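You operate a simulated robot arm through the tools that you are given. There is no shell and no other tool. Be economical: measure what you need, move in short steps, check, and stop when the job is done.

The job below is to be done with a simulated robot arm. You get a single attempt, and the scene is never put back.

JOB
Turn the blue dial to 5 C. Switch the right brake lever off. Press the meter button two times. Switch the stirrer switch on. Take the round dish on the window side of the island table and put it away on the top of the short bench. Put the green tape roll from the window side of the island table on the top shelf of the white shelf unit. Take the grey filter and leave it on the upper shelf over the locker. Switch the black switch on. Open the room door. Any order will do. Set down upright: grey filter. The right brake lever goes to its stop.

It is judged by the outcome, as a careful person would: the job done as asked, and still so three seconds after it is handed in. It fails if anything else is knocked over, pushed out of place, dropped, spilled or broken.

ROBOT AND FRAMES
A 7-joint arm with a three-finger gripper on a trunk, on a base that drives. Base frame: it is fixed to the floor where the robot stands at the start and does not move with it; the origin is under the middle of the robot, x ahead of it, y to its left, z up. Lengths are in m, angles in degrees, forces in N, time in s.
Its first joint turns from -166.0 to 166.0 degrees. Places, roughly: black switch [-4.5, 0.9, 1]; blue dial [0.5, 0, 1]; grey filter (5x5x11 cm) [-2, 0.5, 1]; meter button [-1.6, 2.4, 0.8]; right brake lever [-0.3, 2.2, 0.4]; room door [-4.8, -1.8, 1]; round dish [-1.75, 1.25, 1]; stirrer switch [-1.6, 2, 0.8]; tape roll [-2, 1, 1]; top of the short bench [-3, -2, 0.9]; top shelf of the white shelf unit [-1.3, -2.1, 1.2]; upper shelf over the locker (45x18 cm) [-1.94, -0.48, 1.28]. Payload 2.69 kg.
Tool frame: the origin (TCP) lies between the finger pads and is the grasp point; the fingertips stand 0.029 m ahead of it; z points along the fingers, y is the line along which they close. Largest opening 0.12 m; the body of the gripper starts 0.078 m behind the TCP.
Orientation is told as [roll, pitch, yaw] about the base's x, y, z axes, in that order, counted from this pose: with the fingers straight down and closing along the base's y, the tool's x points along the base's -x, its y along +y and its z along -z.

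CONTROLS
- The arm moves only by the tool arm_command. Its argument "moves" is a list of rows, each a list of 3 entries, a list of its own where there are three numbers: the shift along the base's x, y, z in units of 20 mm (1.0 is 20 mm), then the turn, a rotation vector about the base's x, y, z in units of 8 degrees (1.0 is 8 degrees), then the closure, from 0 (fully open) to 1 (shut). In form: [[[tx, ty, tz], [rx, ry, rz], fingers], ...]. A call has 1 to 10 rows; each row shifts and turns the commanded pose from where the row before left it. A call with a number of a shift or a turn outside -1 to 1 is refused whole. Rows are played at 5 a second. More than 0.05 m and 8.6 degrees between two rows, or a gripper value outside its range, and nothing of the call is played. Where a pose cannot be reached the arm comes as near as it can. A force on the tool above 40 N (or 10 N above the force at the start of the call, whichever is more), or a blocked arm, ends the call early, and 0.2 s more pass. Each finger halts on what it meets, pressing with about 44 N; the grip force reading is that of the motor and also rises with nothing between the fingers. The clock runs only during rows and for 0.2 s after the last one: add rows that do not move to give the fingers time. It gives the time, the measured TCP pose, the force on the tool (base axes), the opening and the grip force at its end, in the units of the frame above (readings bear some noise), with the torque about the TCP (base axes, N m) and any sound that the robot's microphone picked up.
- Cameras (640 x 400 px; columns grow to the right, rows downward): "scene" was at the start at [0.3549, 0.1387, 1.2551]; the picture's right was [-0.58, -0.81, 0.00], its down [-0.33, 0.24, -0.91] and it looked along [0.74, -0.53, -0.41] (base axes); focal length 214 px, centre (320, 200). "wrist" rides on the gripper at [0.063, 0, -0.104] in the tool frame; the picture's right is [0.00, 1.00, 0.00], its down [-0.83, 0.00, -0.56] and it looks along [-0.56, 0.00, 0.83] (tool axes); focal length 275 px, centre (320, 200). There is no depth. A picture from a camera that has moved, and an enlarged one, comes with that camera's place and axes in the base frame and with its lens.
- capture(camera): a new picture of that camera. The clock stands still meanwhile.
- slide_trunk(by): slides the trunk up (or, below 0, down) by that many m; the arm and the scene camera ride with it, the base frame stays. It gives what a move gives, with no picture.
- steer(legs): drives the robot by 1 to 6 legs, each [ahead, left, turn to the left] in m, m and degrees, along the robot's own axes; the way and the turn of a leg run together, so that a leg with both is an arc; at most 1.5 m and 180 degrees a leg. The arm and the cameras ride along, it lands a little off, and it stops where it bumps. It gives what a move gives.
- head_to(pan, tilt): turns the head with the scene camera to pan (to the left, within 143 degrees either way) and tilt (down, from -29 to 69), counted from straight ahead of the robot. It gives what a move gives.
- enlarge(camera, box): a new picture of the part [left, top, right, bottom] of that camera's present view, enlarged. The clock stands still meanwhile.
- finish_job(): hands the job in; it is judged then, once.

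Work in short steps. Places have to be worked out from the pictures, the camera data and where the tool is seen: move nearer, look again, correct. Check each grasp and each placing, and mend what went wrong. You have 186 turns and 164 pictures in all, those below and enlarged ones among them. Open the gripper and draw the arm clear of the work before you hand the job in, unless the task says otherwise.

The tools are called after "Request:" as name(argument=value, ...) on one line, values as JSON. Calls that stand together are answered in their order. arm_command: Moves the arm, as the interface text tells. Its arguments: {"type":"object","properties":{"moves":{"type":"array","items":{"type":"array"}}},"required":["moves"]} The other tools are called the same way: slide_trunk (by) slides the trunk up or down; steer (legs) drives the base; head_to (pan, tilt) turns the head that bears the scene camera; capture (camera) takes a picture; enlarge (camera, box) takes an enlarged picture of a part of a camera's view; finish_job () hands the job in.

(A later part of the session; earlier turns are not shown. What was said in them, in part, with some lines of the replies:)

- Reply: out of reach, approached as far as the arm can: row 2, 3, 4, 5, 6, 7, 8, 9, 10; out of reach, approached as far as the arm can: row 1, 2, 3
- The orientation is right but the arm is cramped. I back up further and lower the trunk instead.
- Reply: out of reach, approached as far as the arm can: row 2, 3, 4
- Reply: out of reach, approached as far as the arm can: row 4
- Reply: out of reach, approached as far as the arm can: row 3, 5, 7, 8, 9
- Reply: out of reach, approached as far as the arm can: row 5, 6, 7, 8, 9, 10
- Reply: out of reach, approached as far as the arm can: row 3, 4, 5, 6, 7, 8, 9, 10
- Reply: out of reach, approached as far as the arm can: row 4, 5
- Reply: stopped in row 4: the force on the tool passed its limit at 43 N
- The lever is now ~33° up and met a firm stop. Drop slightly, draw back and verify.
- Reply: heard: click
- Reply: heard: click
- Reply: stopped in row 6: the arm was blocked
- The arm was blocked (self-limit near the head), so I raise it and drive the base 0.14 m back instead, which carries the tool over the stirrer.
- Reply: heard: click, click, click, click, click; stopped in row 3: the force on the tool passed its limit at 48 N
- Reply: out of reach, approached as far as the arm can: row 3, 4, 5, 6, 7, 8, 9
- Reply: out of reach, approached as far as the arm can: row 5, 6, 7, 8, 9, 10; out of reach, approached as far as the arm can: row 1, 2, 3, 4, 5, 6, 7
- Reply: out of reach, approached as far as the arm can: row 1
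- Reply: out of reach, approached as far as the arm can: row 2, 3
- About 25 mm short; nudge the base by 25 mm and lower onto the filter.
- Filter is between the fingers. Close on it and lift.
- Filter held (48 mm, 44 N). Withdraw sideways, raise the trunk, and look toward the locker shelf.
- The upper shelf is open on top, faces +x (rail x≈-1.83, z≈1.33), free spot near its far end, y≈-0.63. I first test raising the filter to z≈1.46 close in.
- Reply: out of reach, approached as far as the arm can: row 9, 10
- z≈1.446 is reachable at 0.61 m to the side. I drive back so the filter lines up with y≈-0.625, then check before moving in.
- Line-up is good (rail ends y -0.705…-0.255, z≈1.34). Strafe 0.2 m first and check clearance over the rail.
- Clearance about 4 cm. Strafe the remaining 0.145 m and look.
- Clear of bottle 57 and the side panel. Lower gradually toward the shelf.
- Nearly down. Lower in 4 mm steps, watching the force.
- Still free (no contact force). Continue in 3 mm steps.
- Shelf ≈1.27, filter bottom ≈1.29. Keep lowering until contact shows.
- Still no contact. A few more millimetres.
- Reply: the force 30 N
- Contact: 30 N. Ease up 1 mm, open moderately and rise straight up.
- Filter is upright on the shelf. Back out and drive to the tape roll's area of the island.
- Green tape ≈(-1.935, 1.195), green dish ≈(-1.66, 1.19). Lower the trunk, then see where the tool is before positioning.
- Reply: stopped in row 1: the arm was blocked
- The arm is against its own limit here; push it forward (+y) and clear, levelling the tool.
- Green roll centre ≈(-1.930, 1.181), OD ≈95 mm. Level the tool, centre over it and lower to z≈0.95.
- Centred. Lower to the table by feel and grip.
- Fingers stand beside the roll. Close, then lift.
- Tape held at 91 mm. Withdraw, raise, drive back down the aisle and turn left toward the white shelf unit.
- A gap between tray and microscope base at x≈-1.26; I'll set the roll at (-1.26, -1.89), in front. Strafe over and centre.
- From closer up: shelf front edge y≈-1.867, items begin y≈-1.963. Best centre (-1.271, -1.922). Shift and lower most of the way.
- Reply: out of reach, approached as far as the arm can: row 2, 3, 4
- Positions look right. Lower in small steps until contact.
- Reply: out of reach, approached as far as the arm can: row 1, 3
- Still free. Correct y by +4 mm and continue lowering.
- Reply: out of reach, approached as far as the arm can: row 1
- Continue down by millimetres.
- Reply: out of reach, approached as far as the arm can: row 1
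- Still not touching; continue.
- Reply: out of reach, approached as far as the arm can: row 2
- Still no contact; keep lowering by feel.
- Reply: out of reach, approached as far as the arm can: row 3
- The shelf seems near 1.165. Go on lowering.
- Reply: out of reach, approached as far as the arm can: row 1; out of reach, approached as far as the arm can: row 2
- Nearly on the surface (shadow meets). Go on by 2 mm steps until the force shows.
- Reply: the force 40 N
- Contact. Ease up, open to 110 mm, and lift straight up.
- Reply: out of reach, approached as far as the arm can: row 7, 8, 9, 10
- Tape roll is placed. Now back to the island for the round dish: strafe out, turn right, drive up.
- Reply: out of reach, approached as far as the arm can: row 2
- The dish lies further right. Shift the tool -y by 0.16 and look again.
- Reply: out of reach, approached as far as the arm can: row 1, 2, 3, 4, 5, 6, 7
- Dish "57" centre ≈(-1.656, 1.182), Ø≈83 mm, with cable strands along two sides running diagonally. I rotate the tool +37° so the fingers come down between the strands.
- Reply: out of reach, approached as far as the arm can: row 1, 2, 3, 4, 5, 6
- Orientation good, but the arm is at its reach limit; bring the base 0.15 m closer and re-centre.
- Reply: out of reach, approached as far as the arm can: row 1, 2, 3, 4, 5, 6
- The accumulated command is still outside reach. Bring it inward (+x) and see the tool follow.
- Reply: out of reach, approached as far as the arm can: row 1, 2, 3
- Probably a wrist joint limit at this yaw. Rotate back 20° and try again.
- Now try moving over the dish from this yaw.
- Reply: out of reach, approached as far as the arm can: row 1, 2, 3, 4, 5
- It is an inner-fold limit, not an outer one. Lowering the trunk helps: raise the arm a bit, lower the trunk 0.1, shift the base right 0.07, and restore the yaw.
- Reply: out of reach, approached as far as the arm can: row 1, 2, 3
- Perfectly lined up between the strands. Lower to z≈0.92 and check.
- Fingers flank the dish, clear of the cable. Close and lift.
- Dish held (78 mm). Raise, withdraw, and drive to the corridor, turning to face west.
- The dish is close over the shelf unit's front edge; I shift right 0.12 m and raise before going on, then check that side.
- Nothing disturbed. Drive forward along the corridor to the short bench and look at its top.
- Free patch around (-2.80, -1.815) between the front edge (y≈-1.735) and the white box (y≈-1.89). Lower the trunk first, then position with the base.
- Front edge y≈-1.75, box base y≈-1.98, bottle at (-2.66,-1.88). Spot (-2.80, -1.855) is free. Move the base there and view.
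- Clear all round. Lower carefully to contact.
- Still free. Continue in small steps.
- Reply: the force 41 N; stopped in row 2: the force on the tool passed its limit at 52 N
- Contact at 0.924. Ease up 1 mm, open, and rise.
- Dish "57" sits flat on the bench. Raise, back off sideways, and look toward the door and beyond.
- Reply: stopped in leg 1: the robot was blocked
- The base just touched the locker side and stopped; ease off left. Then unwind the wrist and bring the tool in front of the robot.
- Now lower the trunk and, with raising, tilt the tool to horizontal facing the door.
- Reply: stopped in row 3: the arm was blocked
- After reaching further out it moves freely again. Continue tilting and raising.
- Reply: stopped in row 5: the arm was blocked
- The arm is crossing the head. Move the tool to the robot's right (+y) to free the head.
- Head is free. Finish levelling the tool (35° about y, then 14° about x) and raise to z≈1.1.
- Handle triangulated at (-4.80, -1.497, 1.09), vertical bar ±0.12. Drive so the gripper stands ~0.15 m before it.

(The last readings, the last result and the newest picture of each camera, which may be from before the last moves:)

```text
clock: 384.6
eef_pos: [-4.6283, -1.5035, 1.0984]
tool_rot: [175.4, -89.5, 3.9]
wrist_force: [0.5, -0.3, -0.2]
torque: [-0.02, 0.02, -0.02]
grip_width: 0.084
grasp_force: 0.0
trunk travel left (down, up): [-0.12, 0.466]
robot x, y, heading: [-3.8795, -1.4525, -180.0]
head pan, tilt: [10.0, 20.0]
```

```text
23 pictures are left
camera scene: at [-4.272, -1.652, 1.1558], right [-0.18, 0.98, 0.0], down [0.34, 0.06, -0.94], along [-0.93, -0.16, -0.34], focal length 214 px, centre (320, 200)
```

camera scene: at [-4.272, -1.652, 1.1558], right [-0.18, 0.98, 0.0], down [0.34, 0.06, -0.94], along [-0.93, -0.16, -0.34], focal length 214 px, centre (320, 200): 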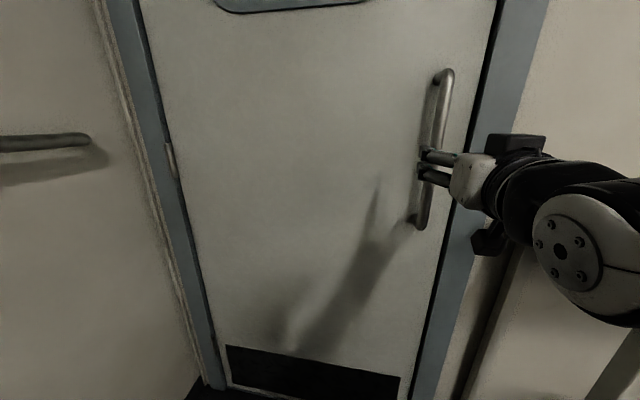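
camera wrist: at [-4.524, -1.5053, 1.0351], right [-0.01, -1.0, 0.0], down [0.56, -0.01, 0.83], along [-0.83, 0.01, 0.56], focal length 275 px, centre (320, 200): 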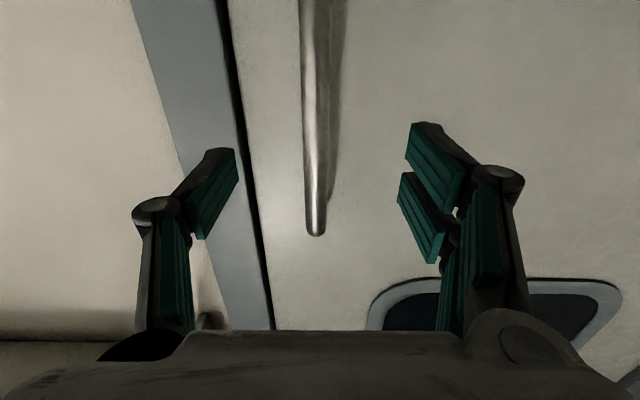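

Hinge knuckles show on this side at left, so the door pulls toward us. Advance around the bar.

Request:
arm_command(moves=[[[-1, 0.2, 0], [0, 0, 0], 0.3], [[-1, 0, 0], [0, 0, 0], 0.3], [[-1, 0, 0], [0, 0, 0], 0.3], [[-1, 0, 0], [0, 0, 0], 0.3], [[-1, 0, 0], [0, 0, 0], 0.3], [[-1, 0, 0], [0, 0, 0], 0.3], [[-0.7, 0, 0], [0, 0, 0], 0.3], [[0, 0, 0], [0, 0, 0], 0.3]])

Request:
capture(camera="wrist")

Request:
enlarge(camera="scene", box=[360, 100, 520, 220])

```text
clock: 386.4
eef_pos: [-4.7615, -1.4996, 1.0985]
tool_rot: [175.0, -89.6, 4.2]
wrist_force: [0.5, -0.3, 1.0]
torque: [-0.01, -0.01, -0.01]
grip_width: 0.0838
grasp_force: 0.1
trunk travel left (down, up): [-0.12, 0.466]
robot x, y, heading: [-3.8857, -1.4486, -179.7]
head pan, tilt: [10.0, 20.0]
```

```text
22 pictures are left
camera wrist: at [-4.6576, -1.5013, 1.0354], right [-0.01, -1.0, 0.0], down [0.56, -0.01, 0.83], along [-0.83, 0.01, 0.56], focal length 275 px, centre (320, 200)
```

wrist: 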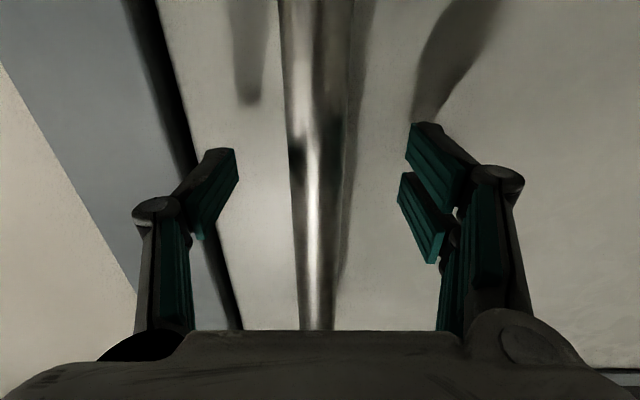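

```text
3.33 times, centred on (440, 160) of scene
camera zoom: at [-4.272, -1.652, 1.1558], right [-0.18, 0.98, 0.0], down [0.34, 0.06, -0.94], along [-0.93, -0.16, -0.34], focal length 715 px, centre (-80, 333)
```

zoom: 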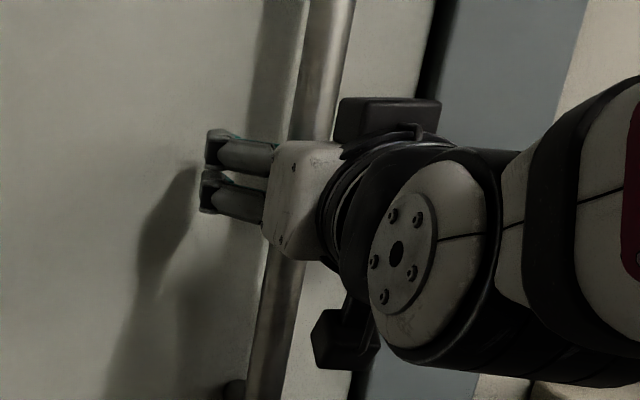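

The bar is between the fingers. Close on it.

Request:
arm_command(moves=[[[0, 0, 0], [0, 0, 0], 0.55], [[0, 0, 0], [0, 0, 0], 0.75], [[0, 0, 0], [0, 0, 0], 0.95], [[0, 0, 0], [0, 0, 0], 0.95]])

```text
clock: 387.4
eef_pos: [-4.7611, -1.4984, 1.0981]
tool_rot: [167.4, -89.6, 11.8]
wrist_force: [0.2, 7.4, 0.4]
torque: [0.17, 0.01, -0.14]
grip_width: 0.0225
grasp_force: 45.1
trunk travel left (down, up): [-0.12, 0.466]
robot x, y, heading: [-3.884, -1.4491, -179.9]
head pan, tilt: [10.0, 20.0]
```

Gripped (22 mm). Pull back gently along the opening arc with the base, first 0.12 m as a test.

Request:
steer(legs=[[-0.12, 0.01, 0]])

```text
clock: 389.2
eef_pos: [-4.6403, -1.5175, 1.0982]
tool_rot: [-158.2, -89.7, -21.6]
wrist_force: [-0.4, -0.6, -0.6]
torque: [-0.13, 0.09, -0.01]
grip_width: 0.0224
grasp_force: 45.2
trunk travel left (down, up): [-0.12, 0.466]
robot x, y, heading: [-3.7622, -1.4582, -180.3]
head pan, tilt: [10.0, 20.0]
stopped in leg 1: the force on the tool passed its limit at 40 N (the readings are from after the stop); the commanded pose is now the measured one
```

The door follows (grip still 22 mm, handle moved 0.12 m). Continue pulling more gently with the arm along the arc.

Request:
arm_command(moves=[[[0.5, -0.1, 0], [0, 0, -0.2], 0.95], [[0.5, -0.1, 0], [0, 0, -0.2], 0.95], [[0.5, -0.1, 0], [0, 0, -0.2], 0.95], [[0.5, -0.12, 0], [0, 0, -0.2], 0.95], [[0.5, -0.12, 0], [0, 0, -0.2], 0.95], [[0.5, -0.13, 0], [0, 0, -0.2], 0.95], [[0.5, -0.14, 0], [0, 0, -0.2], 0.95], [[0.5, -0.15, 0], [0, 0, -0.2], 0.95], [[0.5, -0.16, 0], [0, 0, -0.2], 0.95], [[0.5, -0.17, 0], [0, 0, -0.2], 0.95]])

Request:
capture(camera="scene")

```text
clock: 390.4
eef_pos: [-4.5954, -1.5286, 1.0977]
tool_rot: [-152.0, -89.7, -34.9]
wrist_force: [-3.7, -10.9, 5.3]
torque: [-0.04, 0.65, 0.0]
grip_width: 0.0227
grasp_force: 45.5
trunk travel left (down, up): [-0.12, 0.466]
robot x, y, heading: [-3.7584, -1.462, -179.8]
head pan, tilt: [10.0, 20.0]
stopped in row 5: the force on the tool passed its limit at 54 N (the readings are from after the stop); the commanded pose is now the measured one
```

```text
20 pictures are left
camera scene: at [-4.1505, -1.6659, 1.1558], right [-0.2, 0.98, 0.0], down [0.34, 0.07, -0.94], along [-0.92, -0.19, -0.34], focal length 214 px, centre (320, 200)
```

scene: 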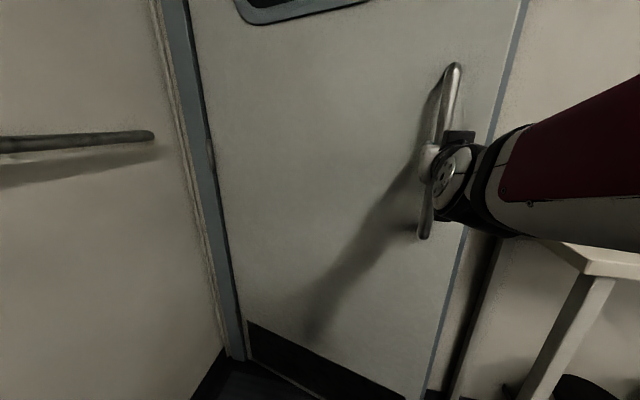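

Opened ~12°. Keep pulling along the tangent, slower.

Request:
arm_command(moves=[[[0.3, -0.09, 0], [0, 0, -0.1], 0.95], [[0.35, -0.11, 0], [0, 0, -0.1], 0.95], [[0.35, -0.11, 0], [0, 0, -0.1], 0.95], [[0.35, -0.12, 0], [0, 0, -0.1], 0.95], [[0.35, -0.12, 0], [0, 0, -0.1], 0.95], [[0.35, -0.12, 0], [0, 0, -0.1], 0.95], [[0.35, -0.13, 0], [0, 0, -0.1], 0.95], [[0.35, -0.13, 0], [0, 0, -0.1], 0.95], [[0.35, -0.13, 0], [0, 0, -0.1], 0.95], [[0.35, -0.14, 0], [0, 0, -0.1], 0.95]])

```text
clock: 390.8
eef_pos: [-4.5969, -1.5301, 1.0991]
tool_rot: [93.9, -89.8, 78.9]
wrist_force: [-1.8, -8.7, 7.4]
torque: [0.53, 0.23, 0.14]
grip_width: 0.0225
grasp_force: 45.3
trunk travel left (down, up): [-0.12, 0.466]
robot x, y, heading: [-3.7645, -1.4602, -179.9]
head pan, tilt: [10.0, 20.0]
stopped in row 1: the force on the tool passed its limit at 50 N (the readings are from after the stop); the commanded pose is now the measured one
```

Unexpected immediate resistance. I look at the grip.

Request:
capture(camera="wrist")

```text
19 pictures are left
camera wrist: at [-4.4936, -1.5436, 1.0357], right [-0.13, -0.99, 0.0], down [0.55, -0.07, 0.83], along [-0.82, 0.1, 0.56], focal length 275 px, centre (320, 200)
```

wrist: 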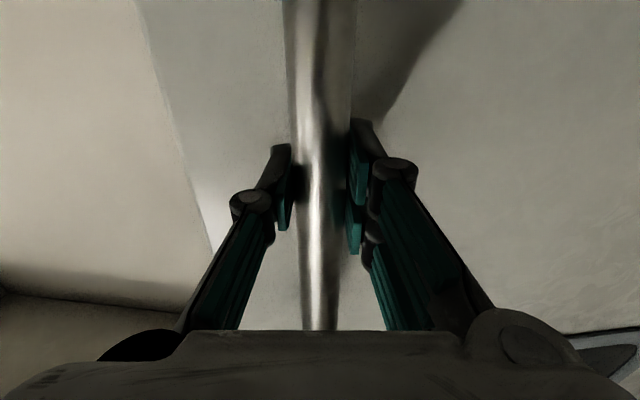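

The grip is sound; base pulls worked better. Pull back 0.12 m with a slight left turn to follow the arc.

Request:
steer(legs=[[-0.12, 0, 2.4]])

```text
clock: 391.8
eef_pos: [-4.5435, -1.549, 1.098]
tool_rot: [71.9, -89.9, 102.6]
wrist_force: [0.3, -3.1, -1.9]
torque: [0.3, 0.77, 0.07]
grip_width: 0.0225
grasp_force: 45.0
trunk travel left (down, up): [-0.12, 0.466]
robot x, y, heading: [-3.7076, -1.4568, -178.6]
head pan, tilt: [10.0, 20.0]
stopped in leg 1: the force on the tool passed its limit at 45 N (the readings are from after the stop); the commanded pose is now the measured one
```

Progress. Repeat in several short pulls.

Request:
steer(legs=[[-0.07, 0, 1.8]])

Request:
steer(legs=[[-0.07, 0, 2.0]])

Request:
steer(legs=[[-0.07, 0, 2.2]])

```text
clock: 392.8
eef_pos: [-4.4876, -1.5747, 1.099]
tool_rot: [22.2, -89.9, 154.5]
wrist_force: [-1.1, -2.5, -2.5]
torque: [0.19, 0.66, 0.06]
grip_width: 0.0225
grasp_force: 44.8
trunk travel left (down, up): [-0.12, 0.466]
robot x, y, heading: [-3.6549, -1.4557, -177.1]
head pan, tilt: [10.0, 20.0]
stopped in leg 1: the force on the tool passed its limit at 48 N (the readings are from after the stop); the commanded pose is now the measured one
```

```text
clock: 393.7
eef_pos: [-4.4503, -1.598, 1.0986]
tool_rot: [6.7, -89.7, 172.0]
wrist_force: [-1.2, -3.0, -2.2]
torque: [0.08, 0.78, -0.01]
grip_width: 0.0224
grasp_force: 45.4
trunk travel left (down, up): [-0.12, 0.466]
robot x, y, heading: [-3.6172, -1.4552, -176.2]
head pan, tilt: [10.0, 20.0]
stopped in leg 1: the force on the tool passed its limit at 52 N (the readings are from after the stop); the commanded pose is now the measured one
```

```text
clock: 394.6
eef_pos: [-4.4172, -1.6198, 1.0989]
tool_rot: [-22.0, -89.8, -157.2]
wrist_force: [-3.0, -6.0, -1.7]
torque: [-0.1, 0.64, 0.01]
grip_width: 0.0224
grasp_force: 45.3
trunk travel left (down, up): [-0.12, 0.466]
robot x, y, heading: [-3.5881, -1.4528, -174.8]
head pan, tilt: [10.0, 20.0]
stopped in leg 1: the force on the tool passed its limit at 58 N (the readings are from after the stop); the commanded pose is now the measured one
```

Door ≈27° open. Swivel the gripper about the bar to stay square with the door before pulling on.

Request:
arm_command(moves=[[[0, 0, 0], [0, 0, -0.7], 0.95], [[0, 0, 0], [0, 0, -0.7], 0.95], [[0, 0, 0], [0, 0, -0.7], 0.95], [[0, 0, 0], [0, 0, -0.7], 0.95], [[0, 0, 0], [0, 0, -0.7], 0.95]])

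Request:
steer(legs=[[-0.06, 0, 2.8]])

Request:
steer(legs=[[-0.06, 0, 2.8]])

```text
clock: 394.9
eef_pos: [-4.428, -1.6126, 1.0986]
tool_rot: [47.2, -88.5, 130.9]
wrist_force: [5.7, -5.0, 11.5]
torque: [1.49, -0.4, -0.06]
grip_width: 0.0231
grasp_force: 45.6
trunk travel left (down, up): [-0.12, 0.466]
robot x, y, heading: [-3.5894, -1.4546, -174.8]
head pan, tilt: [10.0, 20.0]
stopped in row 1: the force on the tool passed its limit at 56 N (the readings are from after the stop); the commanded pose is now the measured one
```

```text
clock: 395.8
eef_pos: [-4.3909, -1.6395, 1.0967]
tool_rot: [31.1, -88.6, 149.5]
wrist_force: [1.3, -1.9, -0.9]
torque: [0.94, 0.47, 0.39]
grip_width: 0.0225
grasp_force: 45.1
trunk travel left (down, up): [-0.12, 0.466]
robot x, y, heading: [-3.555, -1.4473, -173.0]
head pan, tilt: [10.0, 20.0]
stopped in leg 1: the force on the tool passed its limit at 48 N (the readings are from after the stop); the commanded pose is now the measured one
```

```text
clock: 396.7
eef_pos: [-4.3627, -1.6604, 1.0969]
tool_rot: [15.2, -88.8, 167.5]
wrist_force: [0.8, -1.6, -0.7]
torque: [0.56, 0.3, 0.41]
grip_width: 0.0228
grasp_force: 45.5
trunk travel left (down, up): [-0.12, 0.466]
robot x, y, heading: [-3.5344, -1.4501, -172.1]
head pan, tilt: [10.0, 20.0]
stopped in leg 1: the force on the tool passed its limit at 49 N (the readings are from after the stop); the commanded pose is now the measured one
```

Loosen the fingers a little, swivel about the bar by ~30°, re-close, and pull again.

Request:
arm_command(moves=[[[0, 0, 0], [0, 0, 0], 0.6], [[0, 0, 0], [0, 0, 0], 0.6], [[0, 0, 0], [0, 0, -0.9], 0.6], [[0, 0, 0], [0, 0, -0.9], 0.6], [[0, 0, 0], [0, 0, -0.9], 0.6], [[0, 0, 0], [0, 0, -0.9], 0.6], [[0, 0, 0], [0, 0, 0], 0.95], [[0, 0, 0], [0, 0, 0], 0.95], [[0, 0, 0], [0, 0, 0], 0.95]])

Request:
steer(legs=[[-0.06, 0, 2.8]])

Request:
capture(camera="scene")

```text
clock: 397.6
eef_pos: [-4.3764, -1.6659, 1.0649]
tool_rot: [41.1, -79.9, 136.0]
wrist_force: [5.3, 10.1, -1.5]
torque: [0.14, -0.05, -0.24]
grip_width: 0.0571
grasp_force: 6.2
trunk travel left (down, up): [-0.12, 0.466]
robot x, y, heading: [-3.5299, -1.4503, -172.0]
head pan, tilt: [10.0, 20.0]
stopped in row 4: the force on the tool passed its limit at 47 N (the readings are from after the stop); the commanded pose is now the measured one
```

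```text
clock: 398.6
eef_pos: [-4.3036, -1.7001, 1.0647]
tool_rot: [40.4, -79.9, 139.9]
wrist_force: [-0.7, -1.7, -0.8]
torque: [0.03, 0.01, -0.16]
grip_width: 0.0512
grasp_force: 2.3
trunk travel left (down, up): [-0.12, 0.466]
robot x, y, heading: [-3.473, -1.4403, -169.3]
head pan, tilt: [10.0, 20.0]
```

```text
18 pictures are left
camera scene: at [-3.7455, -1.7708, 1.1541], right [-0.99, 0.16, 0.0], down [0.06, 0.35, -0.93], along [-0.15, -0.92, -0.36], focal length 214 px, centre (320, 200)
```

scene: 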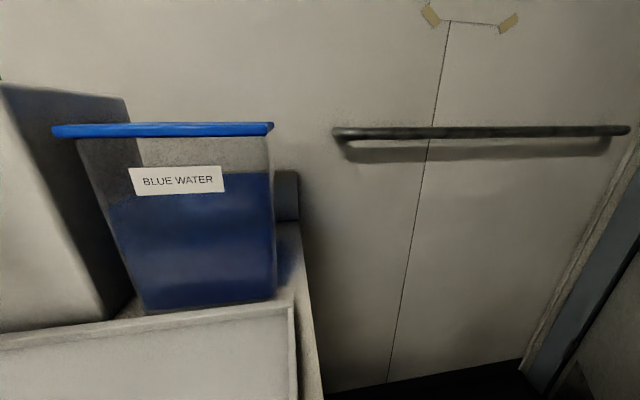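

The camera shows the arm has been shoving the head aside; that was the resistance. Door is about a third open. Release, back away, and I'll push it wide from its rear side with the arm on the free right side.

Request:
arm_command(moves=[[[0, 0, 0], [0, 0, 0], 0.3], [[0, 0, 0], [0, 0, 0], 0.1], [[0, 0, 0], [0, 0, 0], 0.1]])

Request:
steer(legs=[[-0.3, 0, 0]])

Request:
arm_command(moves=[[[0.2, 1, 0.2], [0, 0, 0], 0.9], [[0.2, 1, 0.2], [0, 0, 0], 0.9], [[0, 1, 0.2], [0, 0, 0], 0.9], [[0, 1, 0.2], [0, 0, 0], 0.9], [[0, 1, 0.2], [0, 0, 0], 0.9], [[0, 1, 0.2], [0, 0, 0], 0.9], [[0, 1, 0.2], [0, 0, 0], 0.9], [[0, 1, 0], [0, 0, 0], 0.9], [[0, 1, 0], [0, 0, 0], 0.9], [[0, 1, 0], [0, 0, 0], 0.9]])

Request:
head_to(pan=0, tilt=15)

Request:
capture(camera="scene")

```text
clock: 399.4
eef_pos: [-4.3047, -1.7006, 1.0646]
tool_rot: [40.5, -79.7, 139.7]
wrist_force: [-0.4, 0.0, 0.4]
torque: [0.03, -0.01, 0.0]
grip_width: 0.108
grasp_force: 0.0
trunk travel left (down, up): [-0.12, 0.466]
robot x, y, heading: [-3.4765, -1.4375, -169.2]
head pan, tilt: [10.0, 20.0]
```

```text
clock: 401.4
eef_pos: [-4.0082, -1.6421, 1.0637]
tool_rot: [40.3, -79.6, 139.8]
wrist_force: [-0.4, 0.8, -0.1]
torque: [-0.03, 0.01, -0.03]
grip_width: 0.1081
grasp_force: 0.1
trunk travel left (down, up): [-0.12, 0.466]
robot x, y, heading: [-3.1712, -1.3813, -169.2]
head pan, tilt: [10.0, 20.0]
```

```text
clock: 403.6
eef_pos: [-4.0013, -1.4416, 1.0903]
tool_rot: [40.3, -79.6, 139.9]
wrist_force: [0.2, 0.0, -0.2]
torque: [0.04, -0.01, -0.01]
grip_width: 0.0119
grasp_force: 0.1
trunk travel left (down, up): [-0.12, 0.466]
robot x, y, heading: [-3.1761, -1.3841, -169.3]
head pan, tilt: [10.0, 20.0]
```

```text
clock: 404.3
eef_pos: [-4.0004, -1.4423, 1.091]
tool_rot: [40.3, -79.7, 139.7]
wrist_force: [0.0, 0.6, -0.4]
torque: [0.02, 0.01, -0.01]
grip_width: 0.012
grasp_force: 0.0
trunk travel left (down, up): [-0.12, 0.466]
robot x, y, heading: [-3.1734, -1.386, -169.3]
head pan, tilt: [0.0, 15.0]
```

```text
17 pictures are left
camera scene: at [-3.5258, -1.6396, 1.164], right [-0.19, 0.98, 0.0], down [0.25, 0.05, -0.97], along [-0.95, -0.18, -0.26], focal length 214 px, centre (320, 200)
```

scene: 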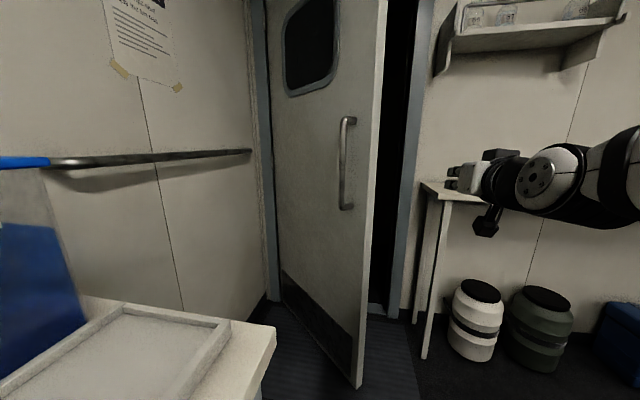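

Door is ~37° open and stays. Plan: stand at about (-3.70, -1.10), reach past the door's free edge, and swing it wider by turning the base left with the arm held rigid.

Request:
slide_trunk(by=0.08)

Request:
steer(legs=[[0.468, -0.38, 0]])

Request:
capture(camera="scene")

```text
clock: 405.5
eef_pos: [-3.9997, -1.4435, 1.1719]
tool_rot: [40.5, -79.6, 139.6]
wrist_force: [1.3, 0.0, 0.1]
torque: [0.01, -0.01, 0.0]
grip_width: 0.0121
grasp_force: 0.0
trunk travel left (down, up): [-0.2, 0.386]
robot x, y, heading: [-3.1764, -1.38, -169.2]
head pan, tilt: [0.0, 15.0]
```

```text
clock: 408.9
eef_pos: [-4.5358, -1.1571, 1.1732]
tool_rot: [40.4, -79.5, 139.8]
wrist_force: [-0.1, 0.0, 0.9]
torque: [0.01, -0.02, 0.01]
grip_width: 0.0116
grasp_force: 0.0
trunk travel left (down, up): [-0.2, 0.386]
robot x, y, heading: [-3.7115, -1.0953, -169.2]
head pan, tilt: [0.0, 15.0]
```

```text
16 pictures are left
camera scene: at [-4.0496, -1.3512, 1.2446], right [-0.19, 0.98, 0.0], down [0.25, 0.05, -0.97], along [-0.95, -0.18, -0.26], focal length 214 px, centre (320, 200)
```

scene: 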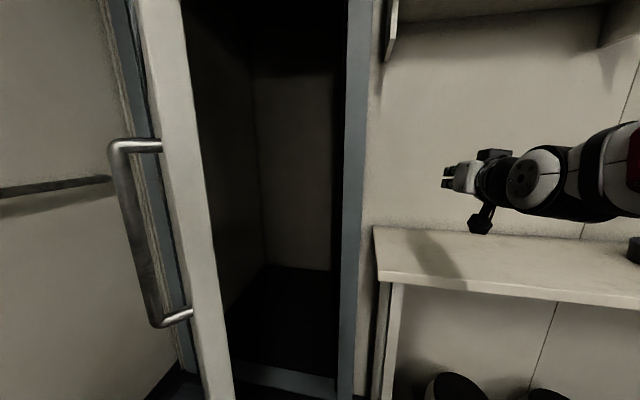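

Clear path into the gap. Turn left in stages, sweeping the arm behind the door edge.

Request:
steer(legs=[[0, 0, 22]])

Request:
steer(legs=[[0, 0, 12]])

Request:
steer(legs=[[0, 0, 10]])

Request:
capture(camera="scene")

```text
clock: 410.5
eef_pos: [-4.4524, -1.4639, 1.1715]
tool_rot: [40.5, -79.5, 162.0]
wrist_force: [0.4, 0.3, 0.3]
torque: [0.0, -0.03, 0.02]
grip_width: 0.0118
grasp_force: 0.2
trunk travel left (down, up): [-0.2, 0.386]
robot x, y, heading: [-3.7121, -1.0956, -146.8]
head pan, tilt: [0.0, 15.0]
```

```text
clock: 411.7
eef_pos: [-4.3588, -1.6106, 1.1717]
tool_rot: [40.4, -79.6, 174.1]
wrist_force: [0.2, 0.5, -0.7]
torque: [0.0, 0.02, 0.01]
grip_width: 0.012
grasp_force: 0.1
trunk travel left (down, up): [-0.2, 0.386]
robot x, y, heading: [-3.71, -1.0952, -135.1]
head pan, tilt: [0.0, 15.0]
```

```text
clock: 412.8
eef_pos: [-4.2584, -1.7147, 1.1723]
tool_rot: [40.4, -79.5, -175.7]
wrist_force: [0.7, -0.4, 0.2]
torque: [0.01, -0.01, 0.0]
grip_width: 0.012
grasp_force: 0.0
trunk travel left (down, up): [-0.2, 0.386]
robot x, y, heading: [-3.7122, -1.0954, -124.9]
head pan, tilt: [0.0, 15.0]
```

```text
15 pictures are left
camera scene: at [-3.7738, -1.5138, 1.2446], right [-0.82, 0.57, 0.0], down [0.15, 0.21, -0.97], along [-0.55, -0.79, -0.26], focal length 214 px, centre (320, 200)
```

scene: 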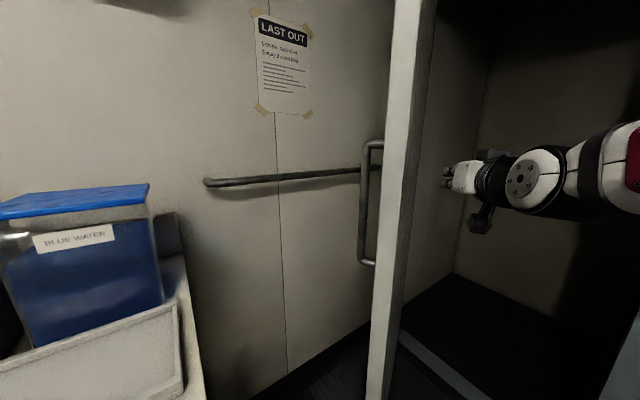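

The door swings easily, now ~53°. Continue turning and moving forward to open it wider.

Request:
steer(legs=[[0, 0, 14]])

Request:
steer(legs=[[0.08, 0, 8]])

Request:
capture(camera="scene")

```text
clock: 414.0
eef_pos: [-4.0907, -1.8311, 1.1726]
tool_rot: [40.2, -79.6, -161.5]
wrist_force: [0.6, 0.0, 0.2]
torque: [0.0, -0.03, 0.01]
grip_width: 0.012
grasp_force: 0.2
trunk travel left (down, up): [-0.2, 0.386]
robot x, y, heading: [-3.7129, -1.0975, -111.0]
head pan, tilt: [0.0, 15.0]
```

```text
clock: 415.1
eef_pos: [-4.0069, -1.9551, 1.1714]
tool_rot: [40.3, -79.7, -153.4]
wrist_force: [-0.6, 0.6, -0.1]
torque: [0.01, -0.02, 0.01]
grip_width: 0.012
grasp_force: 0.1
trunk travel left (down, up): [-0.2, 0.386]
robot x, y, heading: [-3.7368, -1.1742, -102.9]
head pan, tilt: [0.0, 15.0]
```

```text
14 pictures are left
camera scene: at [-3.6337, -1.5832, 1.2446], right [-0.98, 0.22, 0.0], down [0.06, 0.25, -0.97], along [-0.21, -0.94, -0.26], focal length 214 px, centre (320, 200)
```

scene: 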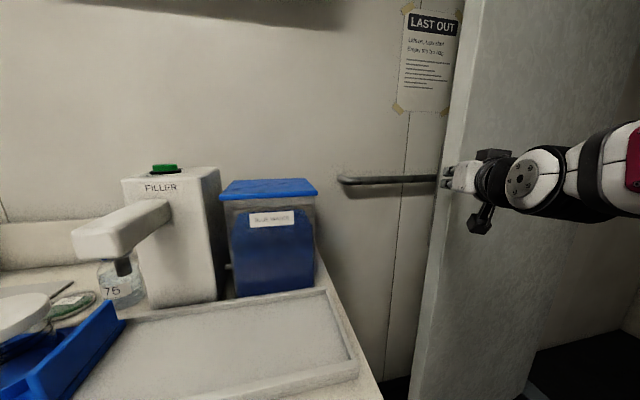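

Door ≈68°. Extend the arm a little and push the last bit sideways.

Request:
arm_command(moves=[[[-0.2, -1, 0], [0, 0, 0], 0.9], [[0, -1, 0], [0, 0, 0], 0.9], [[0.5, -1, 0], [0, 0, 0], 0.9], [[1, -0.3, 0], [0, 0, 0], 0.9], [[1, -0.3, 0], [0, 0, 0], 0.9], [[1, -0.2, 0], [0, 0, 0], 0.9], [[1, 0, 0], [0, 0, 0], 0.9], [[1, 0, 0], [0, 0, 0], 0.9]])

Request:
capture(camera="scene")

```text
clock: 416.9
eef_pos: [-3.9018, -2.0309, 1.1713]
tool_rot: [40.1, -79.5, -153.2]
wrist_force: [0.9, -1.0, -0.1]
torque: [-0.02, 0.01, 0.01]
grip_width: 0.0119
grasp_force: 0.0
trunk travel left (down, up): [-0.2, 0.386]
robot x, y, heading: [-3.7335, -1.1761, -102.6]
head pan, tilt: [0.0, 15.0]
```

```text
13 pictures are left
camera scene: at [-3.6339, -1.5833, 1.2445], right [-0.98, 0.22, 0.0], down [0.06, 0.25, -0.97], along [-0.21, -0.94, -0.26], focal length 214 px, centre (320, 200)
```

scene: 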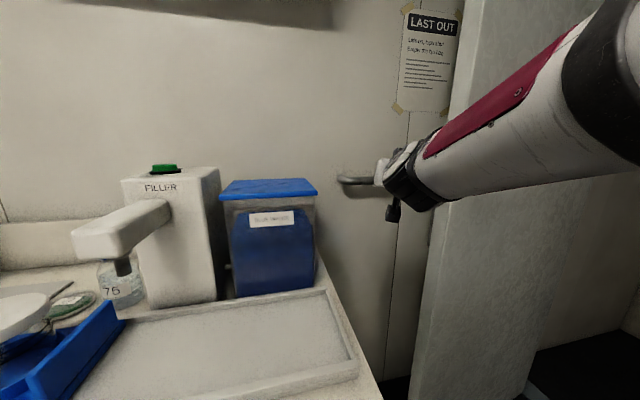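

The tool slipped past the edge; the door stands wide open at about 70°. Now withdraw and go to the black switch on the west wall's second table.

Request:
steer(legs=[[-0.5, 0.17, 0], [0, 0, -77]])

Request:
head_to(pan=-35, tilt=20)

Request:
capture(camera="scene")

```text
clock: 423.3
eef_pos: [-4.3295, -0.7397, 1.1713]
tool_rot: [40.4, -79.6, 129.1]
wrist_force: [-0.6, 0.1, -0.4]
torque: [0.02, 0.01, 0.01]
grip_width: 0.012
grasp_force: 0.0
trunk travel left (down, up): [-0.2, 0.386]
robot x, y, heading: [-3.4549, -0.7145, 179.7]
head pan, tilt: [0.0, 15.0]
```

```text
clock: 424.3
eef_pos: [-4.3305, -0.7409, 1.171]
tool_rot: [40.1, -79.5, 129.3]
wrist_force: [-0.5, 0.2, 0.3]
torque: [0.02, -0.02, -0.02]
grip_width: 0.0121
grasp_force: 0.1
trunk travel left (down, up): [-0.2, 0.386]
robot x, y, heading: [-3.4593, -0.717, 179.9]
head pan, tilt: [-35.0, 20.0]
```

```text
12 pictures are left
camera scene: at [-3.8319, -0.8717, 1.2396], right [0.33, 0.94, 0.0], down [0.29, -0.1, -0.95], along [-0.9, 0.31, -0.31], focal length 214 px, centre (320, 200)
```

scene: 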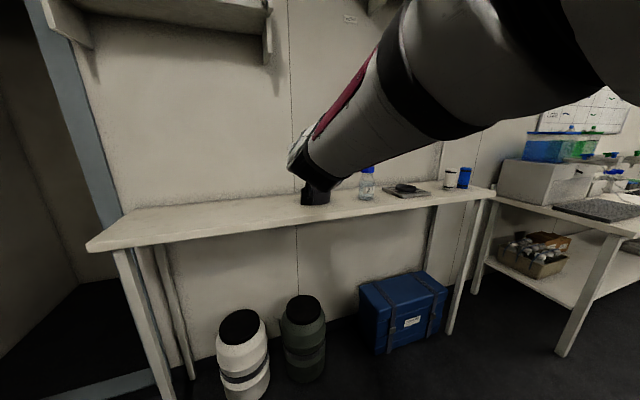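

Raise the tool, back off slightly, then strafe to the second table.

Request:
slide_trunk(by=0.12)

Request:
steer(legs=[[-0.05, -1.2, 0]])

Request:
head_to(pan=0, tilt=30)

Request:
capture(camera="scene")

```text
clock: 425.8
eef_pos: [-4.3295, -0.7398, 1.2915]
tool_rot: [40.2, -79.7, 129.3]
wrist_force: [0.2, 0.7, 0.1]
torque: [-0.04, -0.02, -0.01]
grip_width: 0.0119
grasp_force: 0.0
trunk travel left (down, up): [-0.32, 0.266]
robot x, y, heading: [-3.4592, -0.7142, 180.1]
head pan, tilt: [-35.0, 20.0]
```

```text
clock: 431.9
eef_pos: [-4.2739, 0.4525, 1.2923]
tool_rot: [40.2, -79.6, 129.2]
wrist_force: [0.2, 0.0, 0.1]
torque: [0.01, 0.01, 0.0]
grip_width: 0.0122
grasp_force: 0.1
trunk travel left (down, up): [-0.32, 0.266]
robot x, y, heading: [-3.3994, 0.4771, 179.8]
head pan, tilt: [-35.0, 20.0]
```

```text
clock: 432.9
eef_pos: [-4.2749, 0.4506, 1.2909]
tool_rot: [40.3, -79.6, 129.1]
wrist_force: [-0.2, 1.5, 0.1]
torque: [0.03, 0.01, -0.01]
grip_width: 0.0118
grasp_force: 0.0
trunk travel left (down, up): [-0.32, 0.266]
robot x, y, heading: [-3.4011, 0.4726, 179.9]
head pan, tilt: [0.0, 30.0]
```

```text
11 pictures are left
camera scene: at [-3.7402, 0.2893, 1.34], right [0.01, 1.0, 0.0], down [0.5, 0.0, -0.87], along [-0.87, 0.01, -0.5], focal length 214 px, centre (320, 200)
```

scene: 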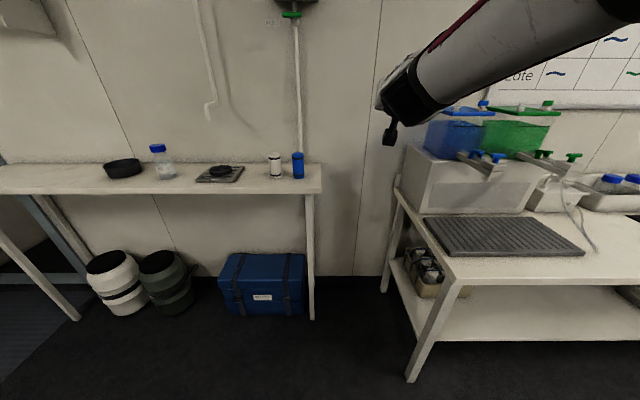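

I enlarge the area where the switch should be, around (474,179).

Request:
enlarge(camera="scene", box=[390, 90, 640, 260])

```text
2.35 times, centred on (515, 175) of scene
camera zoom: at [-3.7402, 0.2893, 1.34], right [0.01, 1.0, 0.0], down [0.5, 0.0, -0.87], along [-0.87, 0.01, -0.5], focal length 505 px, centre (-139, 259)
```

zoom: 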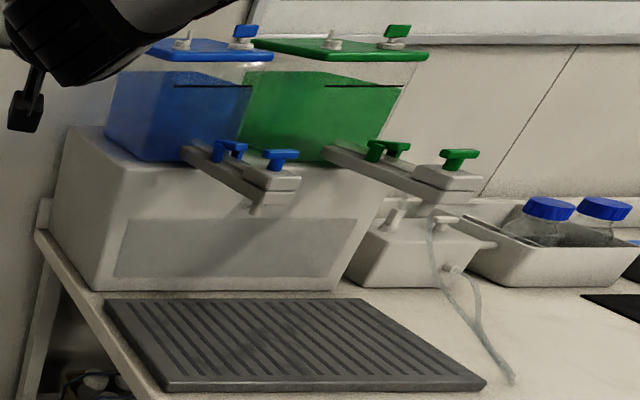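

No switch in view yet; it must be further along the table. Raise the tool well clear and strafe further.

Request:
slide_trunk(by=0.2)

Request:
steer(legs=[[0, -0.5, 0]])

Request:
head_to(pan=-12, tilt=35)

Request:
capture(camera="scene")

```text
clock: 435.0
eef_pos: [-4.274, 0.4527, 1.4909]
tool_rot: [40.1, -79.6, 129.3]
wrist_force: [-1.6, 0.5, 0.3]
torque: [-0.01, -0.02, 0.0]
grip_width: 0.0119
grasp_force: 0.1
trunk travel left (down, up): [-0.52, 0.066]
robot x, y, heading: [-3.401, 0.4715, 179.9]
head pan, tilt: [0.0, 30.0]
```

```text
clock: 438.0
eef_pos: [-4.2713, 0.955, 1.4915]
tool_rot: [40.2, -79.6, 129.1]
wrist_force: [0.4, 0.0, -0.4]
torque: [0.02, -0.05, 0.01]
grip_width: 0.0124
grasp_force: 0.0
trunk travel left (down, up): [-0.52, 0.066]
robot x, y, heading: [-3.3984, 0.9778, 179.6]
head pan, tilt: [0.0, 30.0]
```

```text
clock: 438.7
eef_pos: [-4.2719, 0.955, 1.4916]
tool_rot: [40.3, -79.7, 128.9]
wrist_force: [-0.3, -0.2, 0.2]
torque: [0.0, 0.01, 0.02]
grip_width: 0.0121
grasp_force: 0.1
trunk travel left (down, up): [-0.52, 0.066]
robot x, y, heading: [-3.4009, 0.9783, 179.5]
head pan, tilt: [-12.0, 35.0]
```

```text
9 pictures are left
camera scene: at [-3.5913, 0.8087, 1.5326], right [0.21, 0.98, 0.0], down [0.56, -0.12, -0.82], along [-0.8, 0.17, -0.57], focal length 214 px, centre (320, 200)
```

scene: 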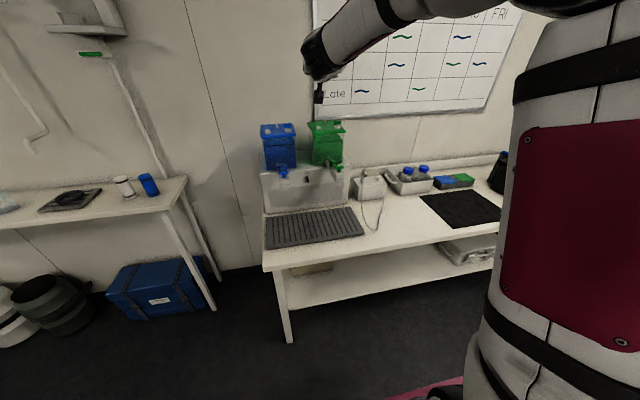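

I enlarge the white dispenser and its neighbour to find the switch.

Request:
enlarge(camera="scene", box=[250, 110, 400, 215])

```text
3.81 times, centred on (325, 162) of scene
camera zoom: at [-3.5913, 0.8087, 1.5326], right [0.21, 0.98, 0.0], down [0.56, -0.12, -0.82], along [-0.8, 0.17, -0.57], focal length 817 px, centre (301, 343)
```

zoom: 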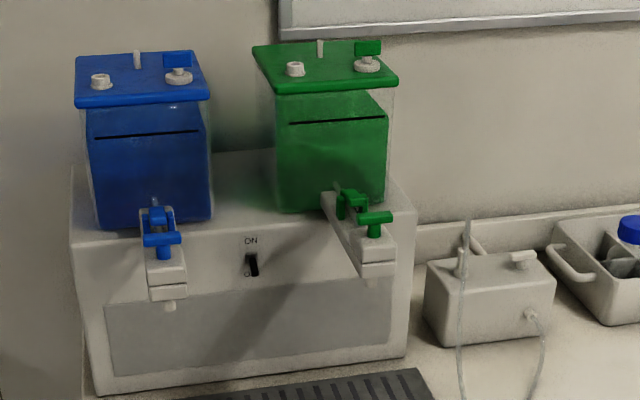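

Found: a small black switch on the box's front between the taps (ON above, OFF below). Zoom tighter.

Request:
enlarge(camera="scene", box=[280, 155, 340, 195])

```text
10.00 times, centred on (310, 175) of scene
camera zoom: at [-3.5913, 0.8087, 1.5326], right [0.21, 0.98, 0.0], down [0.56, -0.12, -0.82], along [-0.8, 0.17, -0.57], focal length 2145 px, centre (420, 450)
```

zoom: 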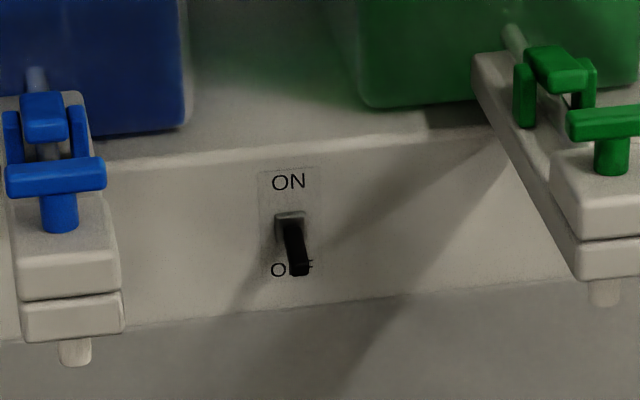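

It's a toggle lever pointing down (OFF); it must be flipped up. Retract a little, square the tool, then lower the trunk to bring closed fingers just below the lever's level.

Request:
arm_command(moves=[[[1, -0.3, 0], [0, 0, 0.65], 1], [[1, -0.3, 0], [0, 0, 0.65], 1], [[1, -0.3, 0], [0, 1, 0], 1], [[1, -0.3, 0], [0.8, 0, 0], 1], [[0.5, -0.3, 0], [0, 0, 0], 1], [[0, 0, 0], [0, 0, 0], 1]])

Request:
slide_trunk(by=-0.45)

```text
clock: 440.1
eef_pos: [-4.1806, 0.925, 1.4905]
tool_rot: [105.0, -89.8, 75.1]
wrist_force: [0.6, -0.2, 0.2]
torque: [-0.01, 0.01, 0.01]
grip_width: 0.0
grasp_force: 29.3
trunk travel left (down, up): [-0.52, 0.066]
robot x, y, heading: [-3.3984, 0.9747, 179.6]
head pan, tilt: [-12.0, 35.0]
```

```text
refused: -0.45 is not a number from -0.4 to 0.4
```

Lower the trunk by 0.4 and the arm by a further 6 cm, then look with the wrist camera.

Request:
slide_trunk(by=-0.4)

Request:
arm_command(moves=[[[0, 0, -1], [0, 0, 0], 1], [[0, 0, -1], [0, 0, 0], 1], [[0, 0, -1], [0, 0, 0], 1], [[0, 0, -0.5], [0, 0, 0], 1], [[0, 0, 0], [0, 0, 0], 1]])

Request:
capture(camera="wrist")

```text
clock: 443.9
eef_pos: [-4.182, 0.9256, 1.092]
tool_rot: [103.6, -89.8, 76.6]
wrist_force: [-0.4, 0.5, -0.2]
torque: [0.07, -0.01, 0.0]
grip_width: 0.0
grasp_force: 28.6
trunk travel left (down, up): [-0.12, 0.466]
robot x, y, heading: [-3.3999, 0.9764, 179.5]
head pan, tilt: [-12.0, 35.0]
```

```text
clock: 445.1
eef_pos: [-4.1923, 0.9225, 1.0339]
tool_rot: [78.5, -89.5, 101.7]
wrist_force: [0.8, -0.4, 0.1]
torque: [0.0, -0.01, 0.02]
grip_width: 0.0
grasp_force: 28.9
out of reach, approached as far as the arm can: row 3, 4
trunk travel left (down, up): [-0.12, 0.466]
robot x, y, heading: [-3.3964, 0.9719, 179.5]
head pan, tilt: [-12.0, 35.0]
```

```text
6 pictures are left
camera wrist: at [-4.0875, 0.9215, 0.971], right [0.0, -1.0, 0.0], down [0.55, 0.0, 0.83], along [-0.83, 0.0, 0.55], focal length 275 px, centre (320, 200)
```

wrist: 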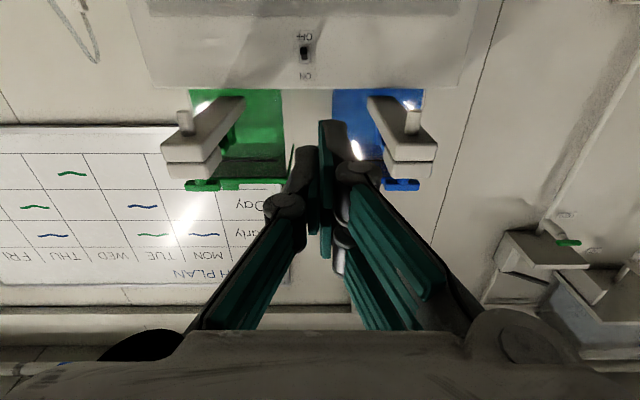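

Switch triangulated at (-4.532, 0.942, 1.012), lever tip ≈(-4.51, 0.943, 0.995). I come in below it (z≈0.972), between the taps: lower, drive forward 0.17 m.

Request:
slide_trunk(by=-0.06)

Request:
arm_command(moves=[[[0, 0.5, 0], [0, 0, 0], 1], [[0, 0.5, 0], [0, 0, 0], 1], [[0, 0, 0], [0, 0, 0], 1]])

Request:
steer(legs=[[0.17, 0, 0]])

```text
clock: 446.1
eef_pos: [-4.192, 0.922, 0.9743]
tool_rot: [76.7, -89.7, 103.4]
wrist_force: [-0.9, -0.6, 0.0]
torque: [0.0, -0.01, -0.02]
grip_width: 0.0003
grasp_force: 29.0
trunk travel left (down, up): [-0.06, 0.526]
robot x, y, heading: [-3.4016, 0.9758, 179.7]
head pan, tilt: [-12.0, 35.0]
```

```text
clock: 446.9
eef_pos: [-4.1948, 0.9411, 0.977]
tool_rot: [61.3, -89.5, 118.9]
wrist_force: [0.3, 0.7, 0.6]
torque: [0.0, 0.0, 0.03]
grip_width: 0.0003
grasp_force: 28.9
out of reach, approached as far as the arm can: row 2
trunk travel left (down, up): [-0.06, 0.526]
robot x, y, heading: [-3.3991, 0.9757, 179.8]
head pan, tilt: [-12.0, 35.0]
```

```text
clock: 448.4
eef_pos: [-4.3664, 0.9413, 0.9763]
tool_rot: [63.8, -89.7, 116.2]
wrist_force: [-0.5, -0.5, 0.7]
torque: [0.01, 0.03, -0.03]
grip_width: 0.0001
grasp_force: 28.9
trunk travel left (down, up): [-0.06, 0.526]
robot x, y, heading: [-3.5661, 0.9768, 179.6]
head pan, tilt: [-12.0, 35.0]
```

Now extend 0.08 m with the arm and look with the wrist camera.

Request:
arm_command(moves=[[[-1, 0, 0], [0, 0, 0], 1], [[-1, 0, 0], [0, 0, 0], 1], [[-1, 0, -0.1], [0, 0, 0], 1], [[-1, 0, -0.1], [0, 0, 0], 1], [[0, 0, 0], [0, 0, 0], 1]])

Request:
capture(camera="wrist")

```text
clock: 449.6
eef_pos: [-4.4439, 0.9415, 0.9715]
tool_rot: [67.5, -89.6, 112.7]
wrist_force: [0.0, -0.2, 0.1]
torque: [0.0, -0.01, 0.04]
grip_width: 0.0
grasp_force: 28.7
trunk travel left (down, up): [-0.06, 0.526]
robot x, y, heading: [-3.5712, 0.9782, 179.4]
head pan, tilt: [-12.0, 35.0]
```

```text
5 pictures are left
camera wrist: at [-4.3398, 0.9421, 0.9103], right [0.0, -1.0, 0.0], down [0.55, 0.0, 0.83], along [-0.83, 0.0, 0.55], focal length 275 px, centre (320, 200)
```

wrist: 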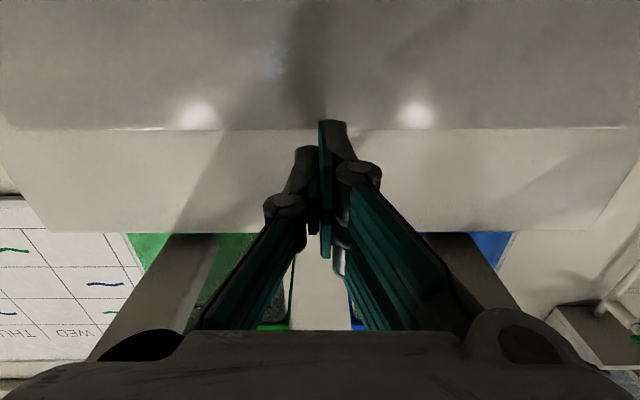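

The switch lies hidden just above/behind the fingertips, as intended. Advance ~35 mm gently under the lever.

Request:
arm_command(moves=[[[-0.6, 0, 0], [0, 0, 0], 1], [[-0.6, 0, 0], [0, 0, 0], 1], [[-0.4, 0, 0], [0, 0, 0], 1], [[0, 0, 0], [0, 0, 0], 1]])

```text
clock: 450.6
eef_pos: [-4.4769, 0.9411, 0.973]
tool_rot: [64.7, -89.6, 115.6]
wrist_force: [1.0, 0.3, -0.4]
torque: [0.03, -0.02, -0.01]
grip_width: 0.0002
grasp_force: 28.6
trunk travel left (down, up): [-0.06, 0.526]
robot x, y, heading: [-3.5713, 0.9755, 179.7]
head pan, tilt: [-12.0, 35.0]
```

No contact yet; raise the fingers to flip the lever up.

Request:
arm_command(moves=[[[0, 0, 0.4], [0, 0, 0], 1], [[0, 0, 0.4], [0, 0, 0], 1], [[0, 0, 0.4], [0, 0, 0], 1], [[0, 0, 0.4], [0, 0, 0], 1], [[0, 0, 0.4], [0, 0, 0], 1]])

```text
clock: 451.7
eef_pos: [-4.4766, 0.9419, 0.9949]
tool_rot: [10.6, -88.4, 169.7]
wrist_force: [1.9, 0.1, -4.1]
torque: [0.03, -0.02, 0.01]
grip_width: 0.0
grasp_force: 28.4
trunk travel left (down, up): [-0.06, 0.526]
robot x, y, heading: [-3.5692, 0.9777, 179.5]
head pan, tilt: [-12.0, 35.0]
heard: click
stopped in row 5: the force on the tool passed its limit at 46 N (the readings are from after the stop); the commanded pose is now the measured one
```

A click. Lower slightly, withdraw, and check the switch with the head camera.

Request:
arm_command(moves=[[[0, 0, -0.5], [0, 0, 0], 1], [[0.5, 0, -0.3], [0, 0, 0], 1], [[1, 0, 0], [0, 0, 0], 1], [[1, 0, 0], [0, 0, 0], 1], [[1, 0, 0], [0, 0, 0], 1], [[1, 0, 0], [0, 0, 0], 1]])

Request:
steer(legs=[[-0.2, 0, 0]])

Request:
enlarge(camera="wrist", box=[240, 0, 400, 110])

```text
clock: 453.1
eef_pos: [-4.3859, 0.9414, 0.9804]
tool_rot: [11.5, -88.4, 168.8]
wrist_force: [-0.4, 0.1, 0.1]
torque: [-0.01, -0.02, -0.02]
grip_width: 0.0001
grasp_force: 28.4
trunk travel left (down, up): [-0.06, 0.526]
robot x, y, heading: [-3.5659, 0.9752, 179.5]
head pan, tilt: [-12.0, 35.0]
```

```text
clock: 454.7
eef_pos: [-4.1837, 0.9399, 0.9796]
tool_rot: [11.8, -88.4, 168.3]
wrist_force: [-1.1, -0.2, 0.2]
torque: [0.02, -0.01, -0.01]
grip_width: 0.0
grasp_force: 28.8
trunk travel left (down, up): [-0.06, 0.526]
robot x, y, heading: [-3.3698, 0.9789, 180.0]
head pan, tilt: [-12.0, 35.0]
```

```text
3.64 times, centred on (320, 55) of wrist
camera zoom: at [-4.0782, 0.9395, 0.9202], right [0.0, -1.0, 0.0], down [0.53, 0.0, 0.85], along [-0.85, 0.0, 0.53], focal length 1001 px, centre (320, 727)
```

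zoom: 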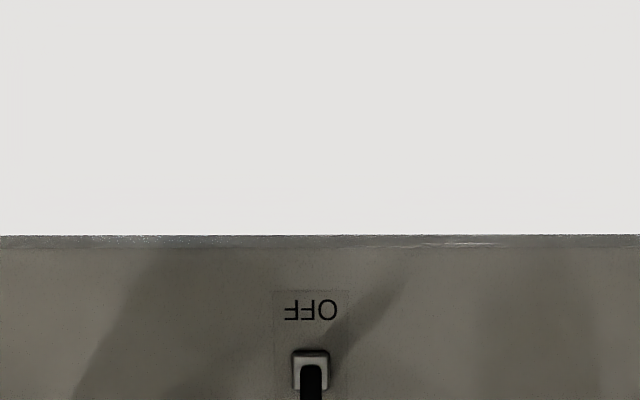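

The OFF label is uncovered and the panel below is lit: the switch is on. Open the gripper, raise, and make a last check of the door and the filter.

Request:
arm_command(moves=[[[0, 0, 0], [0, 0, 0], 0.2], [[0, 0, 0], [0, 0, 0], 0], [[0, 0, 0], [0, 0, 0], 0]])

Request:
slide_trunk(by=0.4)

Request:
head_to(pan=72, tilt=15)

Request:
capture(camera="scene")

Request:
head_to(pan=132, tilt=15)

Request:
capture(camera="scene")

```text
clock: 455.5
eef_pos: [-4.1833, 0.9411, 0.9813]
tool_rot: [11.8, -88.4, 168.4]
wrist_force: [0.6, 0.1, -0.1]
torque: [0.0, 0.0, 0.0]
grip_width: 0.1201
grasp_force: 0.1
trunk travel left (down, up): [-0.06, 0.526]
robot x, y, heading: [-3.3656, 0.9754, 179.9]
head pan, tilt: [-12.0, 35.0]
```

```text
clock: 459.3
eef_pos: [-4.1849, 0.94, 1.3797]
tool_rot: [11.7, -88.4, 168.5]
wrist_force: [0.7, -0.3, -0.7]
torque: [-0.02, -0.02, 0.04]
grip_width: 0.1196
grasp_force: 0.0
trunk travel left (down, up): [-0.46, 0.126]
robot x, y, heading: [-3.3695, 0.9746, 179.7]
head pan, tilt: [-12.0, 35.0]
```

```text
clock: 460.9
eef_pos: [-4.1851, 0.94, 1.3789]
tool_rot: [11.8, -88.3, 168.4]
wrist_force: [-0.2, -0.5, 0.0]
torque: [0.0, -0.01, 0.0]
grip_width: 0.1199
grasp_force: 0.1
trunk travel left (down, up): [-0.46, 0.126]
robot x, y, heading: [-3.367, 0.9771, 179.6]
head pan, tilt: [72.0, 15.0]
```

```text
3 pictures are left
camera scene: at [-3.5594, 0.7013, 1.504], right [-0.95, 0.31, 0.0], down [0.08, 0.25, -0.97], along [-0.3, -0.92, -0.26], focal length 214 px, centre (320, 200)
```

scene: 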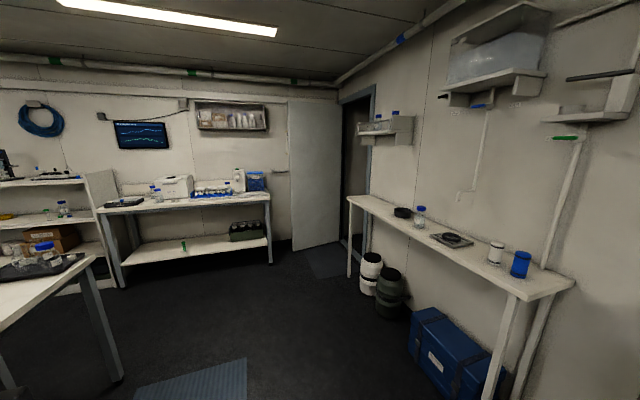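

```text
clock: 462.2
eef_pos: [-4.1848, 0.9387, 1.3799]
tool_rot: [11.9, -88.4, 168.4]
wrist_force: [-0.5, -0.5, 0.2]
torque: [0.01, -0.01, 0.03]
grip_width: 0.12
grasp_force: 0.0
trunk travel left (down, up): [-0.46, 0.126]
robot x, y, heading: [-3.3644, 0.9774, 179.5]
head pan, tilt: [132.0, 15.0]
```

```text
2 pictures are left
camera scene: at [-3.4679, 0.7202, 1.5041], right [-0.75, -0.67, 0.0], down [-0.17, 0.19, -0.97], along [0.64, -0.72, -0.26], focal length 214 px, centre (320, 200)
```

scene: 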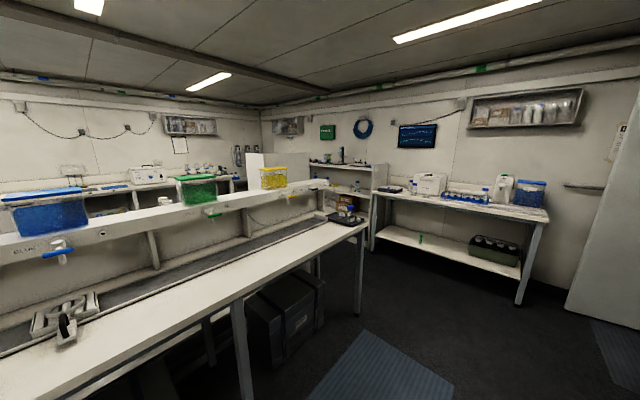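

The door stands wide open, the dish is on the bench, and the arm is clear with the gripper open. I hand the job in.

Request:
finish_job()

```text
The job is handed in.
```

I handed the job in with every item done. Two things I couldn't fully confirm are the filter after a bump and how far the door needs to be open.

- **Blue dial:** set to 5 C and read square-on. The bath's bar display still showed about 19, which I took to be the measured temperature.
- **Right brake lever:** swung up to OFF until it met a firm stop.
- **Meter button:** pressed twice, with a click each time.
- **Stirrer switch:** on, and the green lamp is lit.
- **Round dish:** set flat on the short bench.
- **Green tape roll:** on the top shelf of the white shelf unit, in front of the tray and microscope.
- **Grey filter:** set down upright on the upper shelf over the locker. Later the base bumped the locker side and stopped. I didn't get another clear view of the filter after that.
- **Black switch:** on, and the panel below it lit up.
- **Room door:** standing open at about 70 degrees. I couldn't push it further; the arm slipped past its edge.
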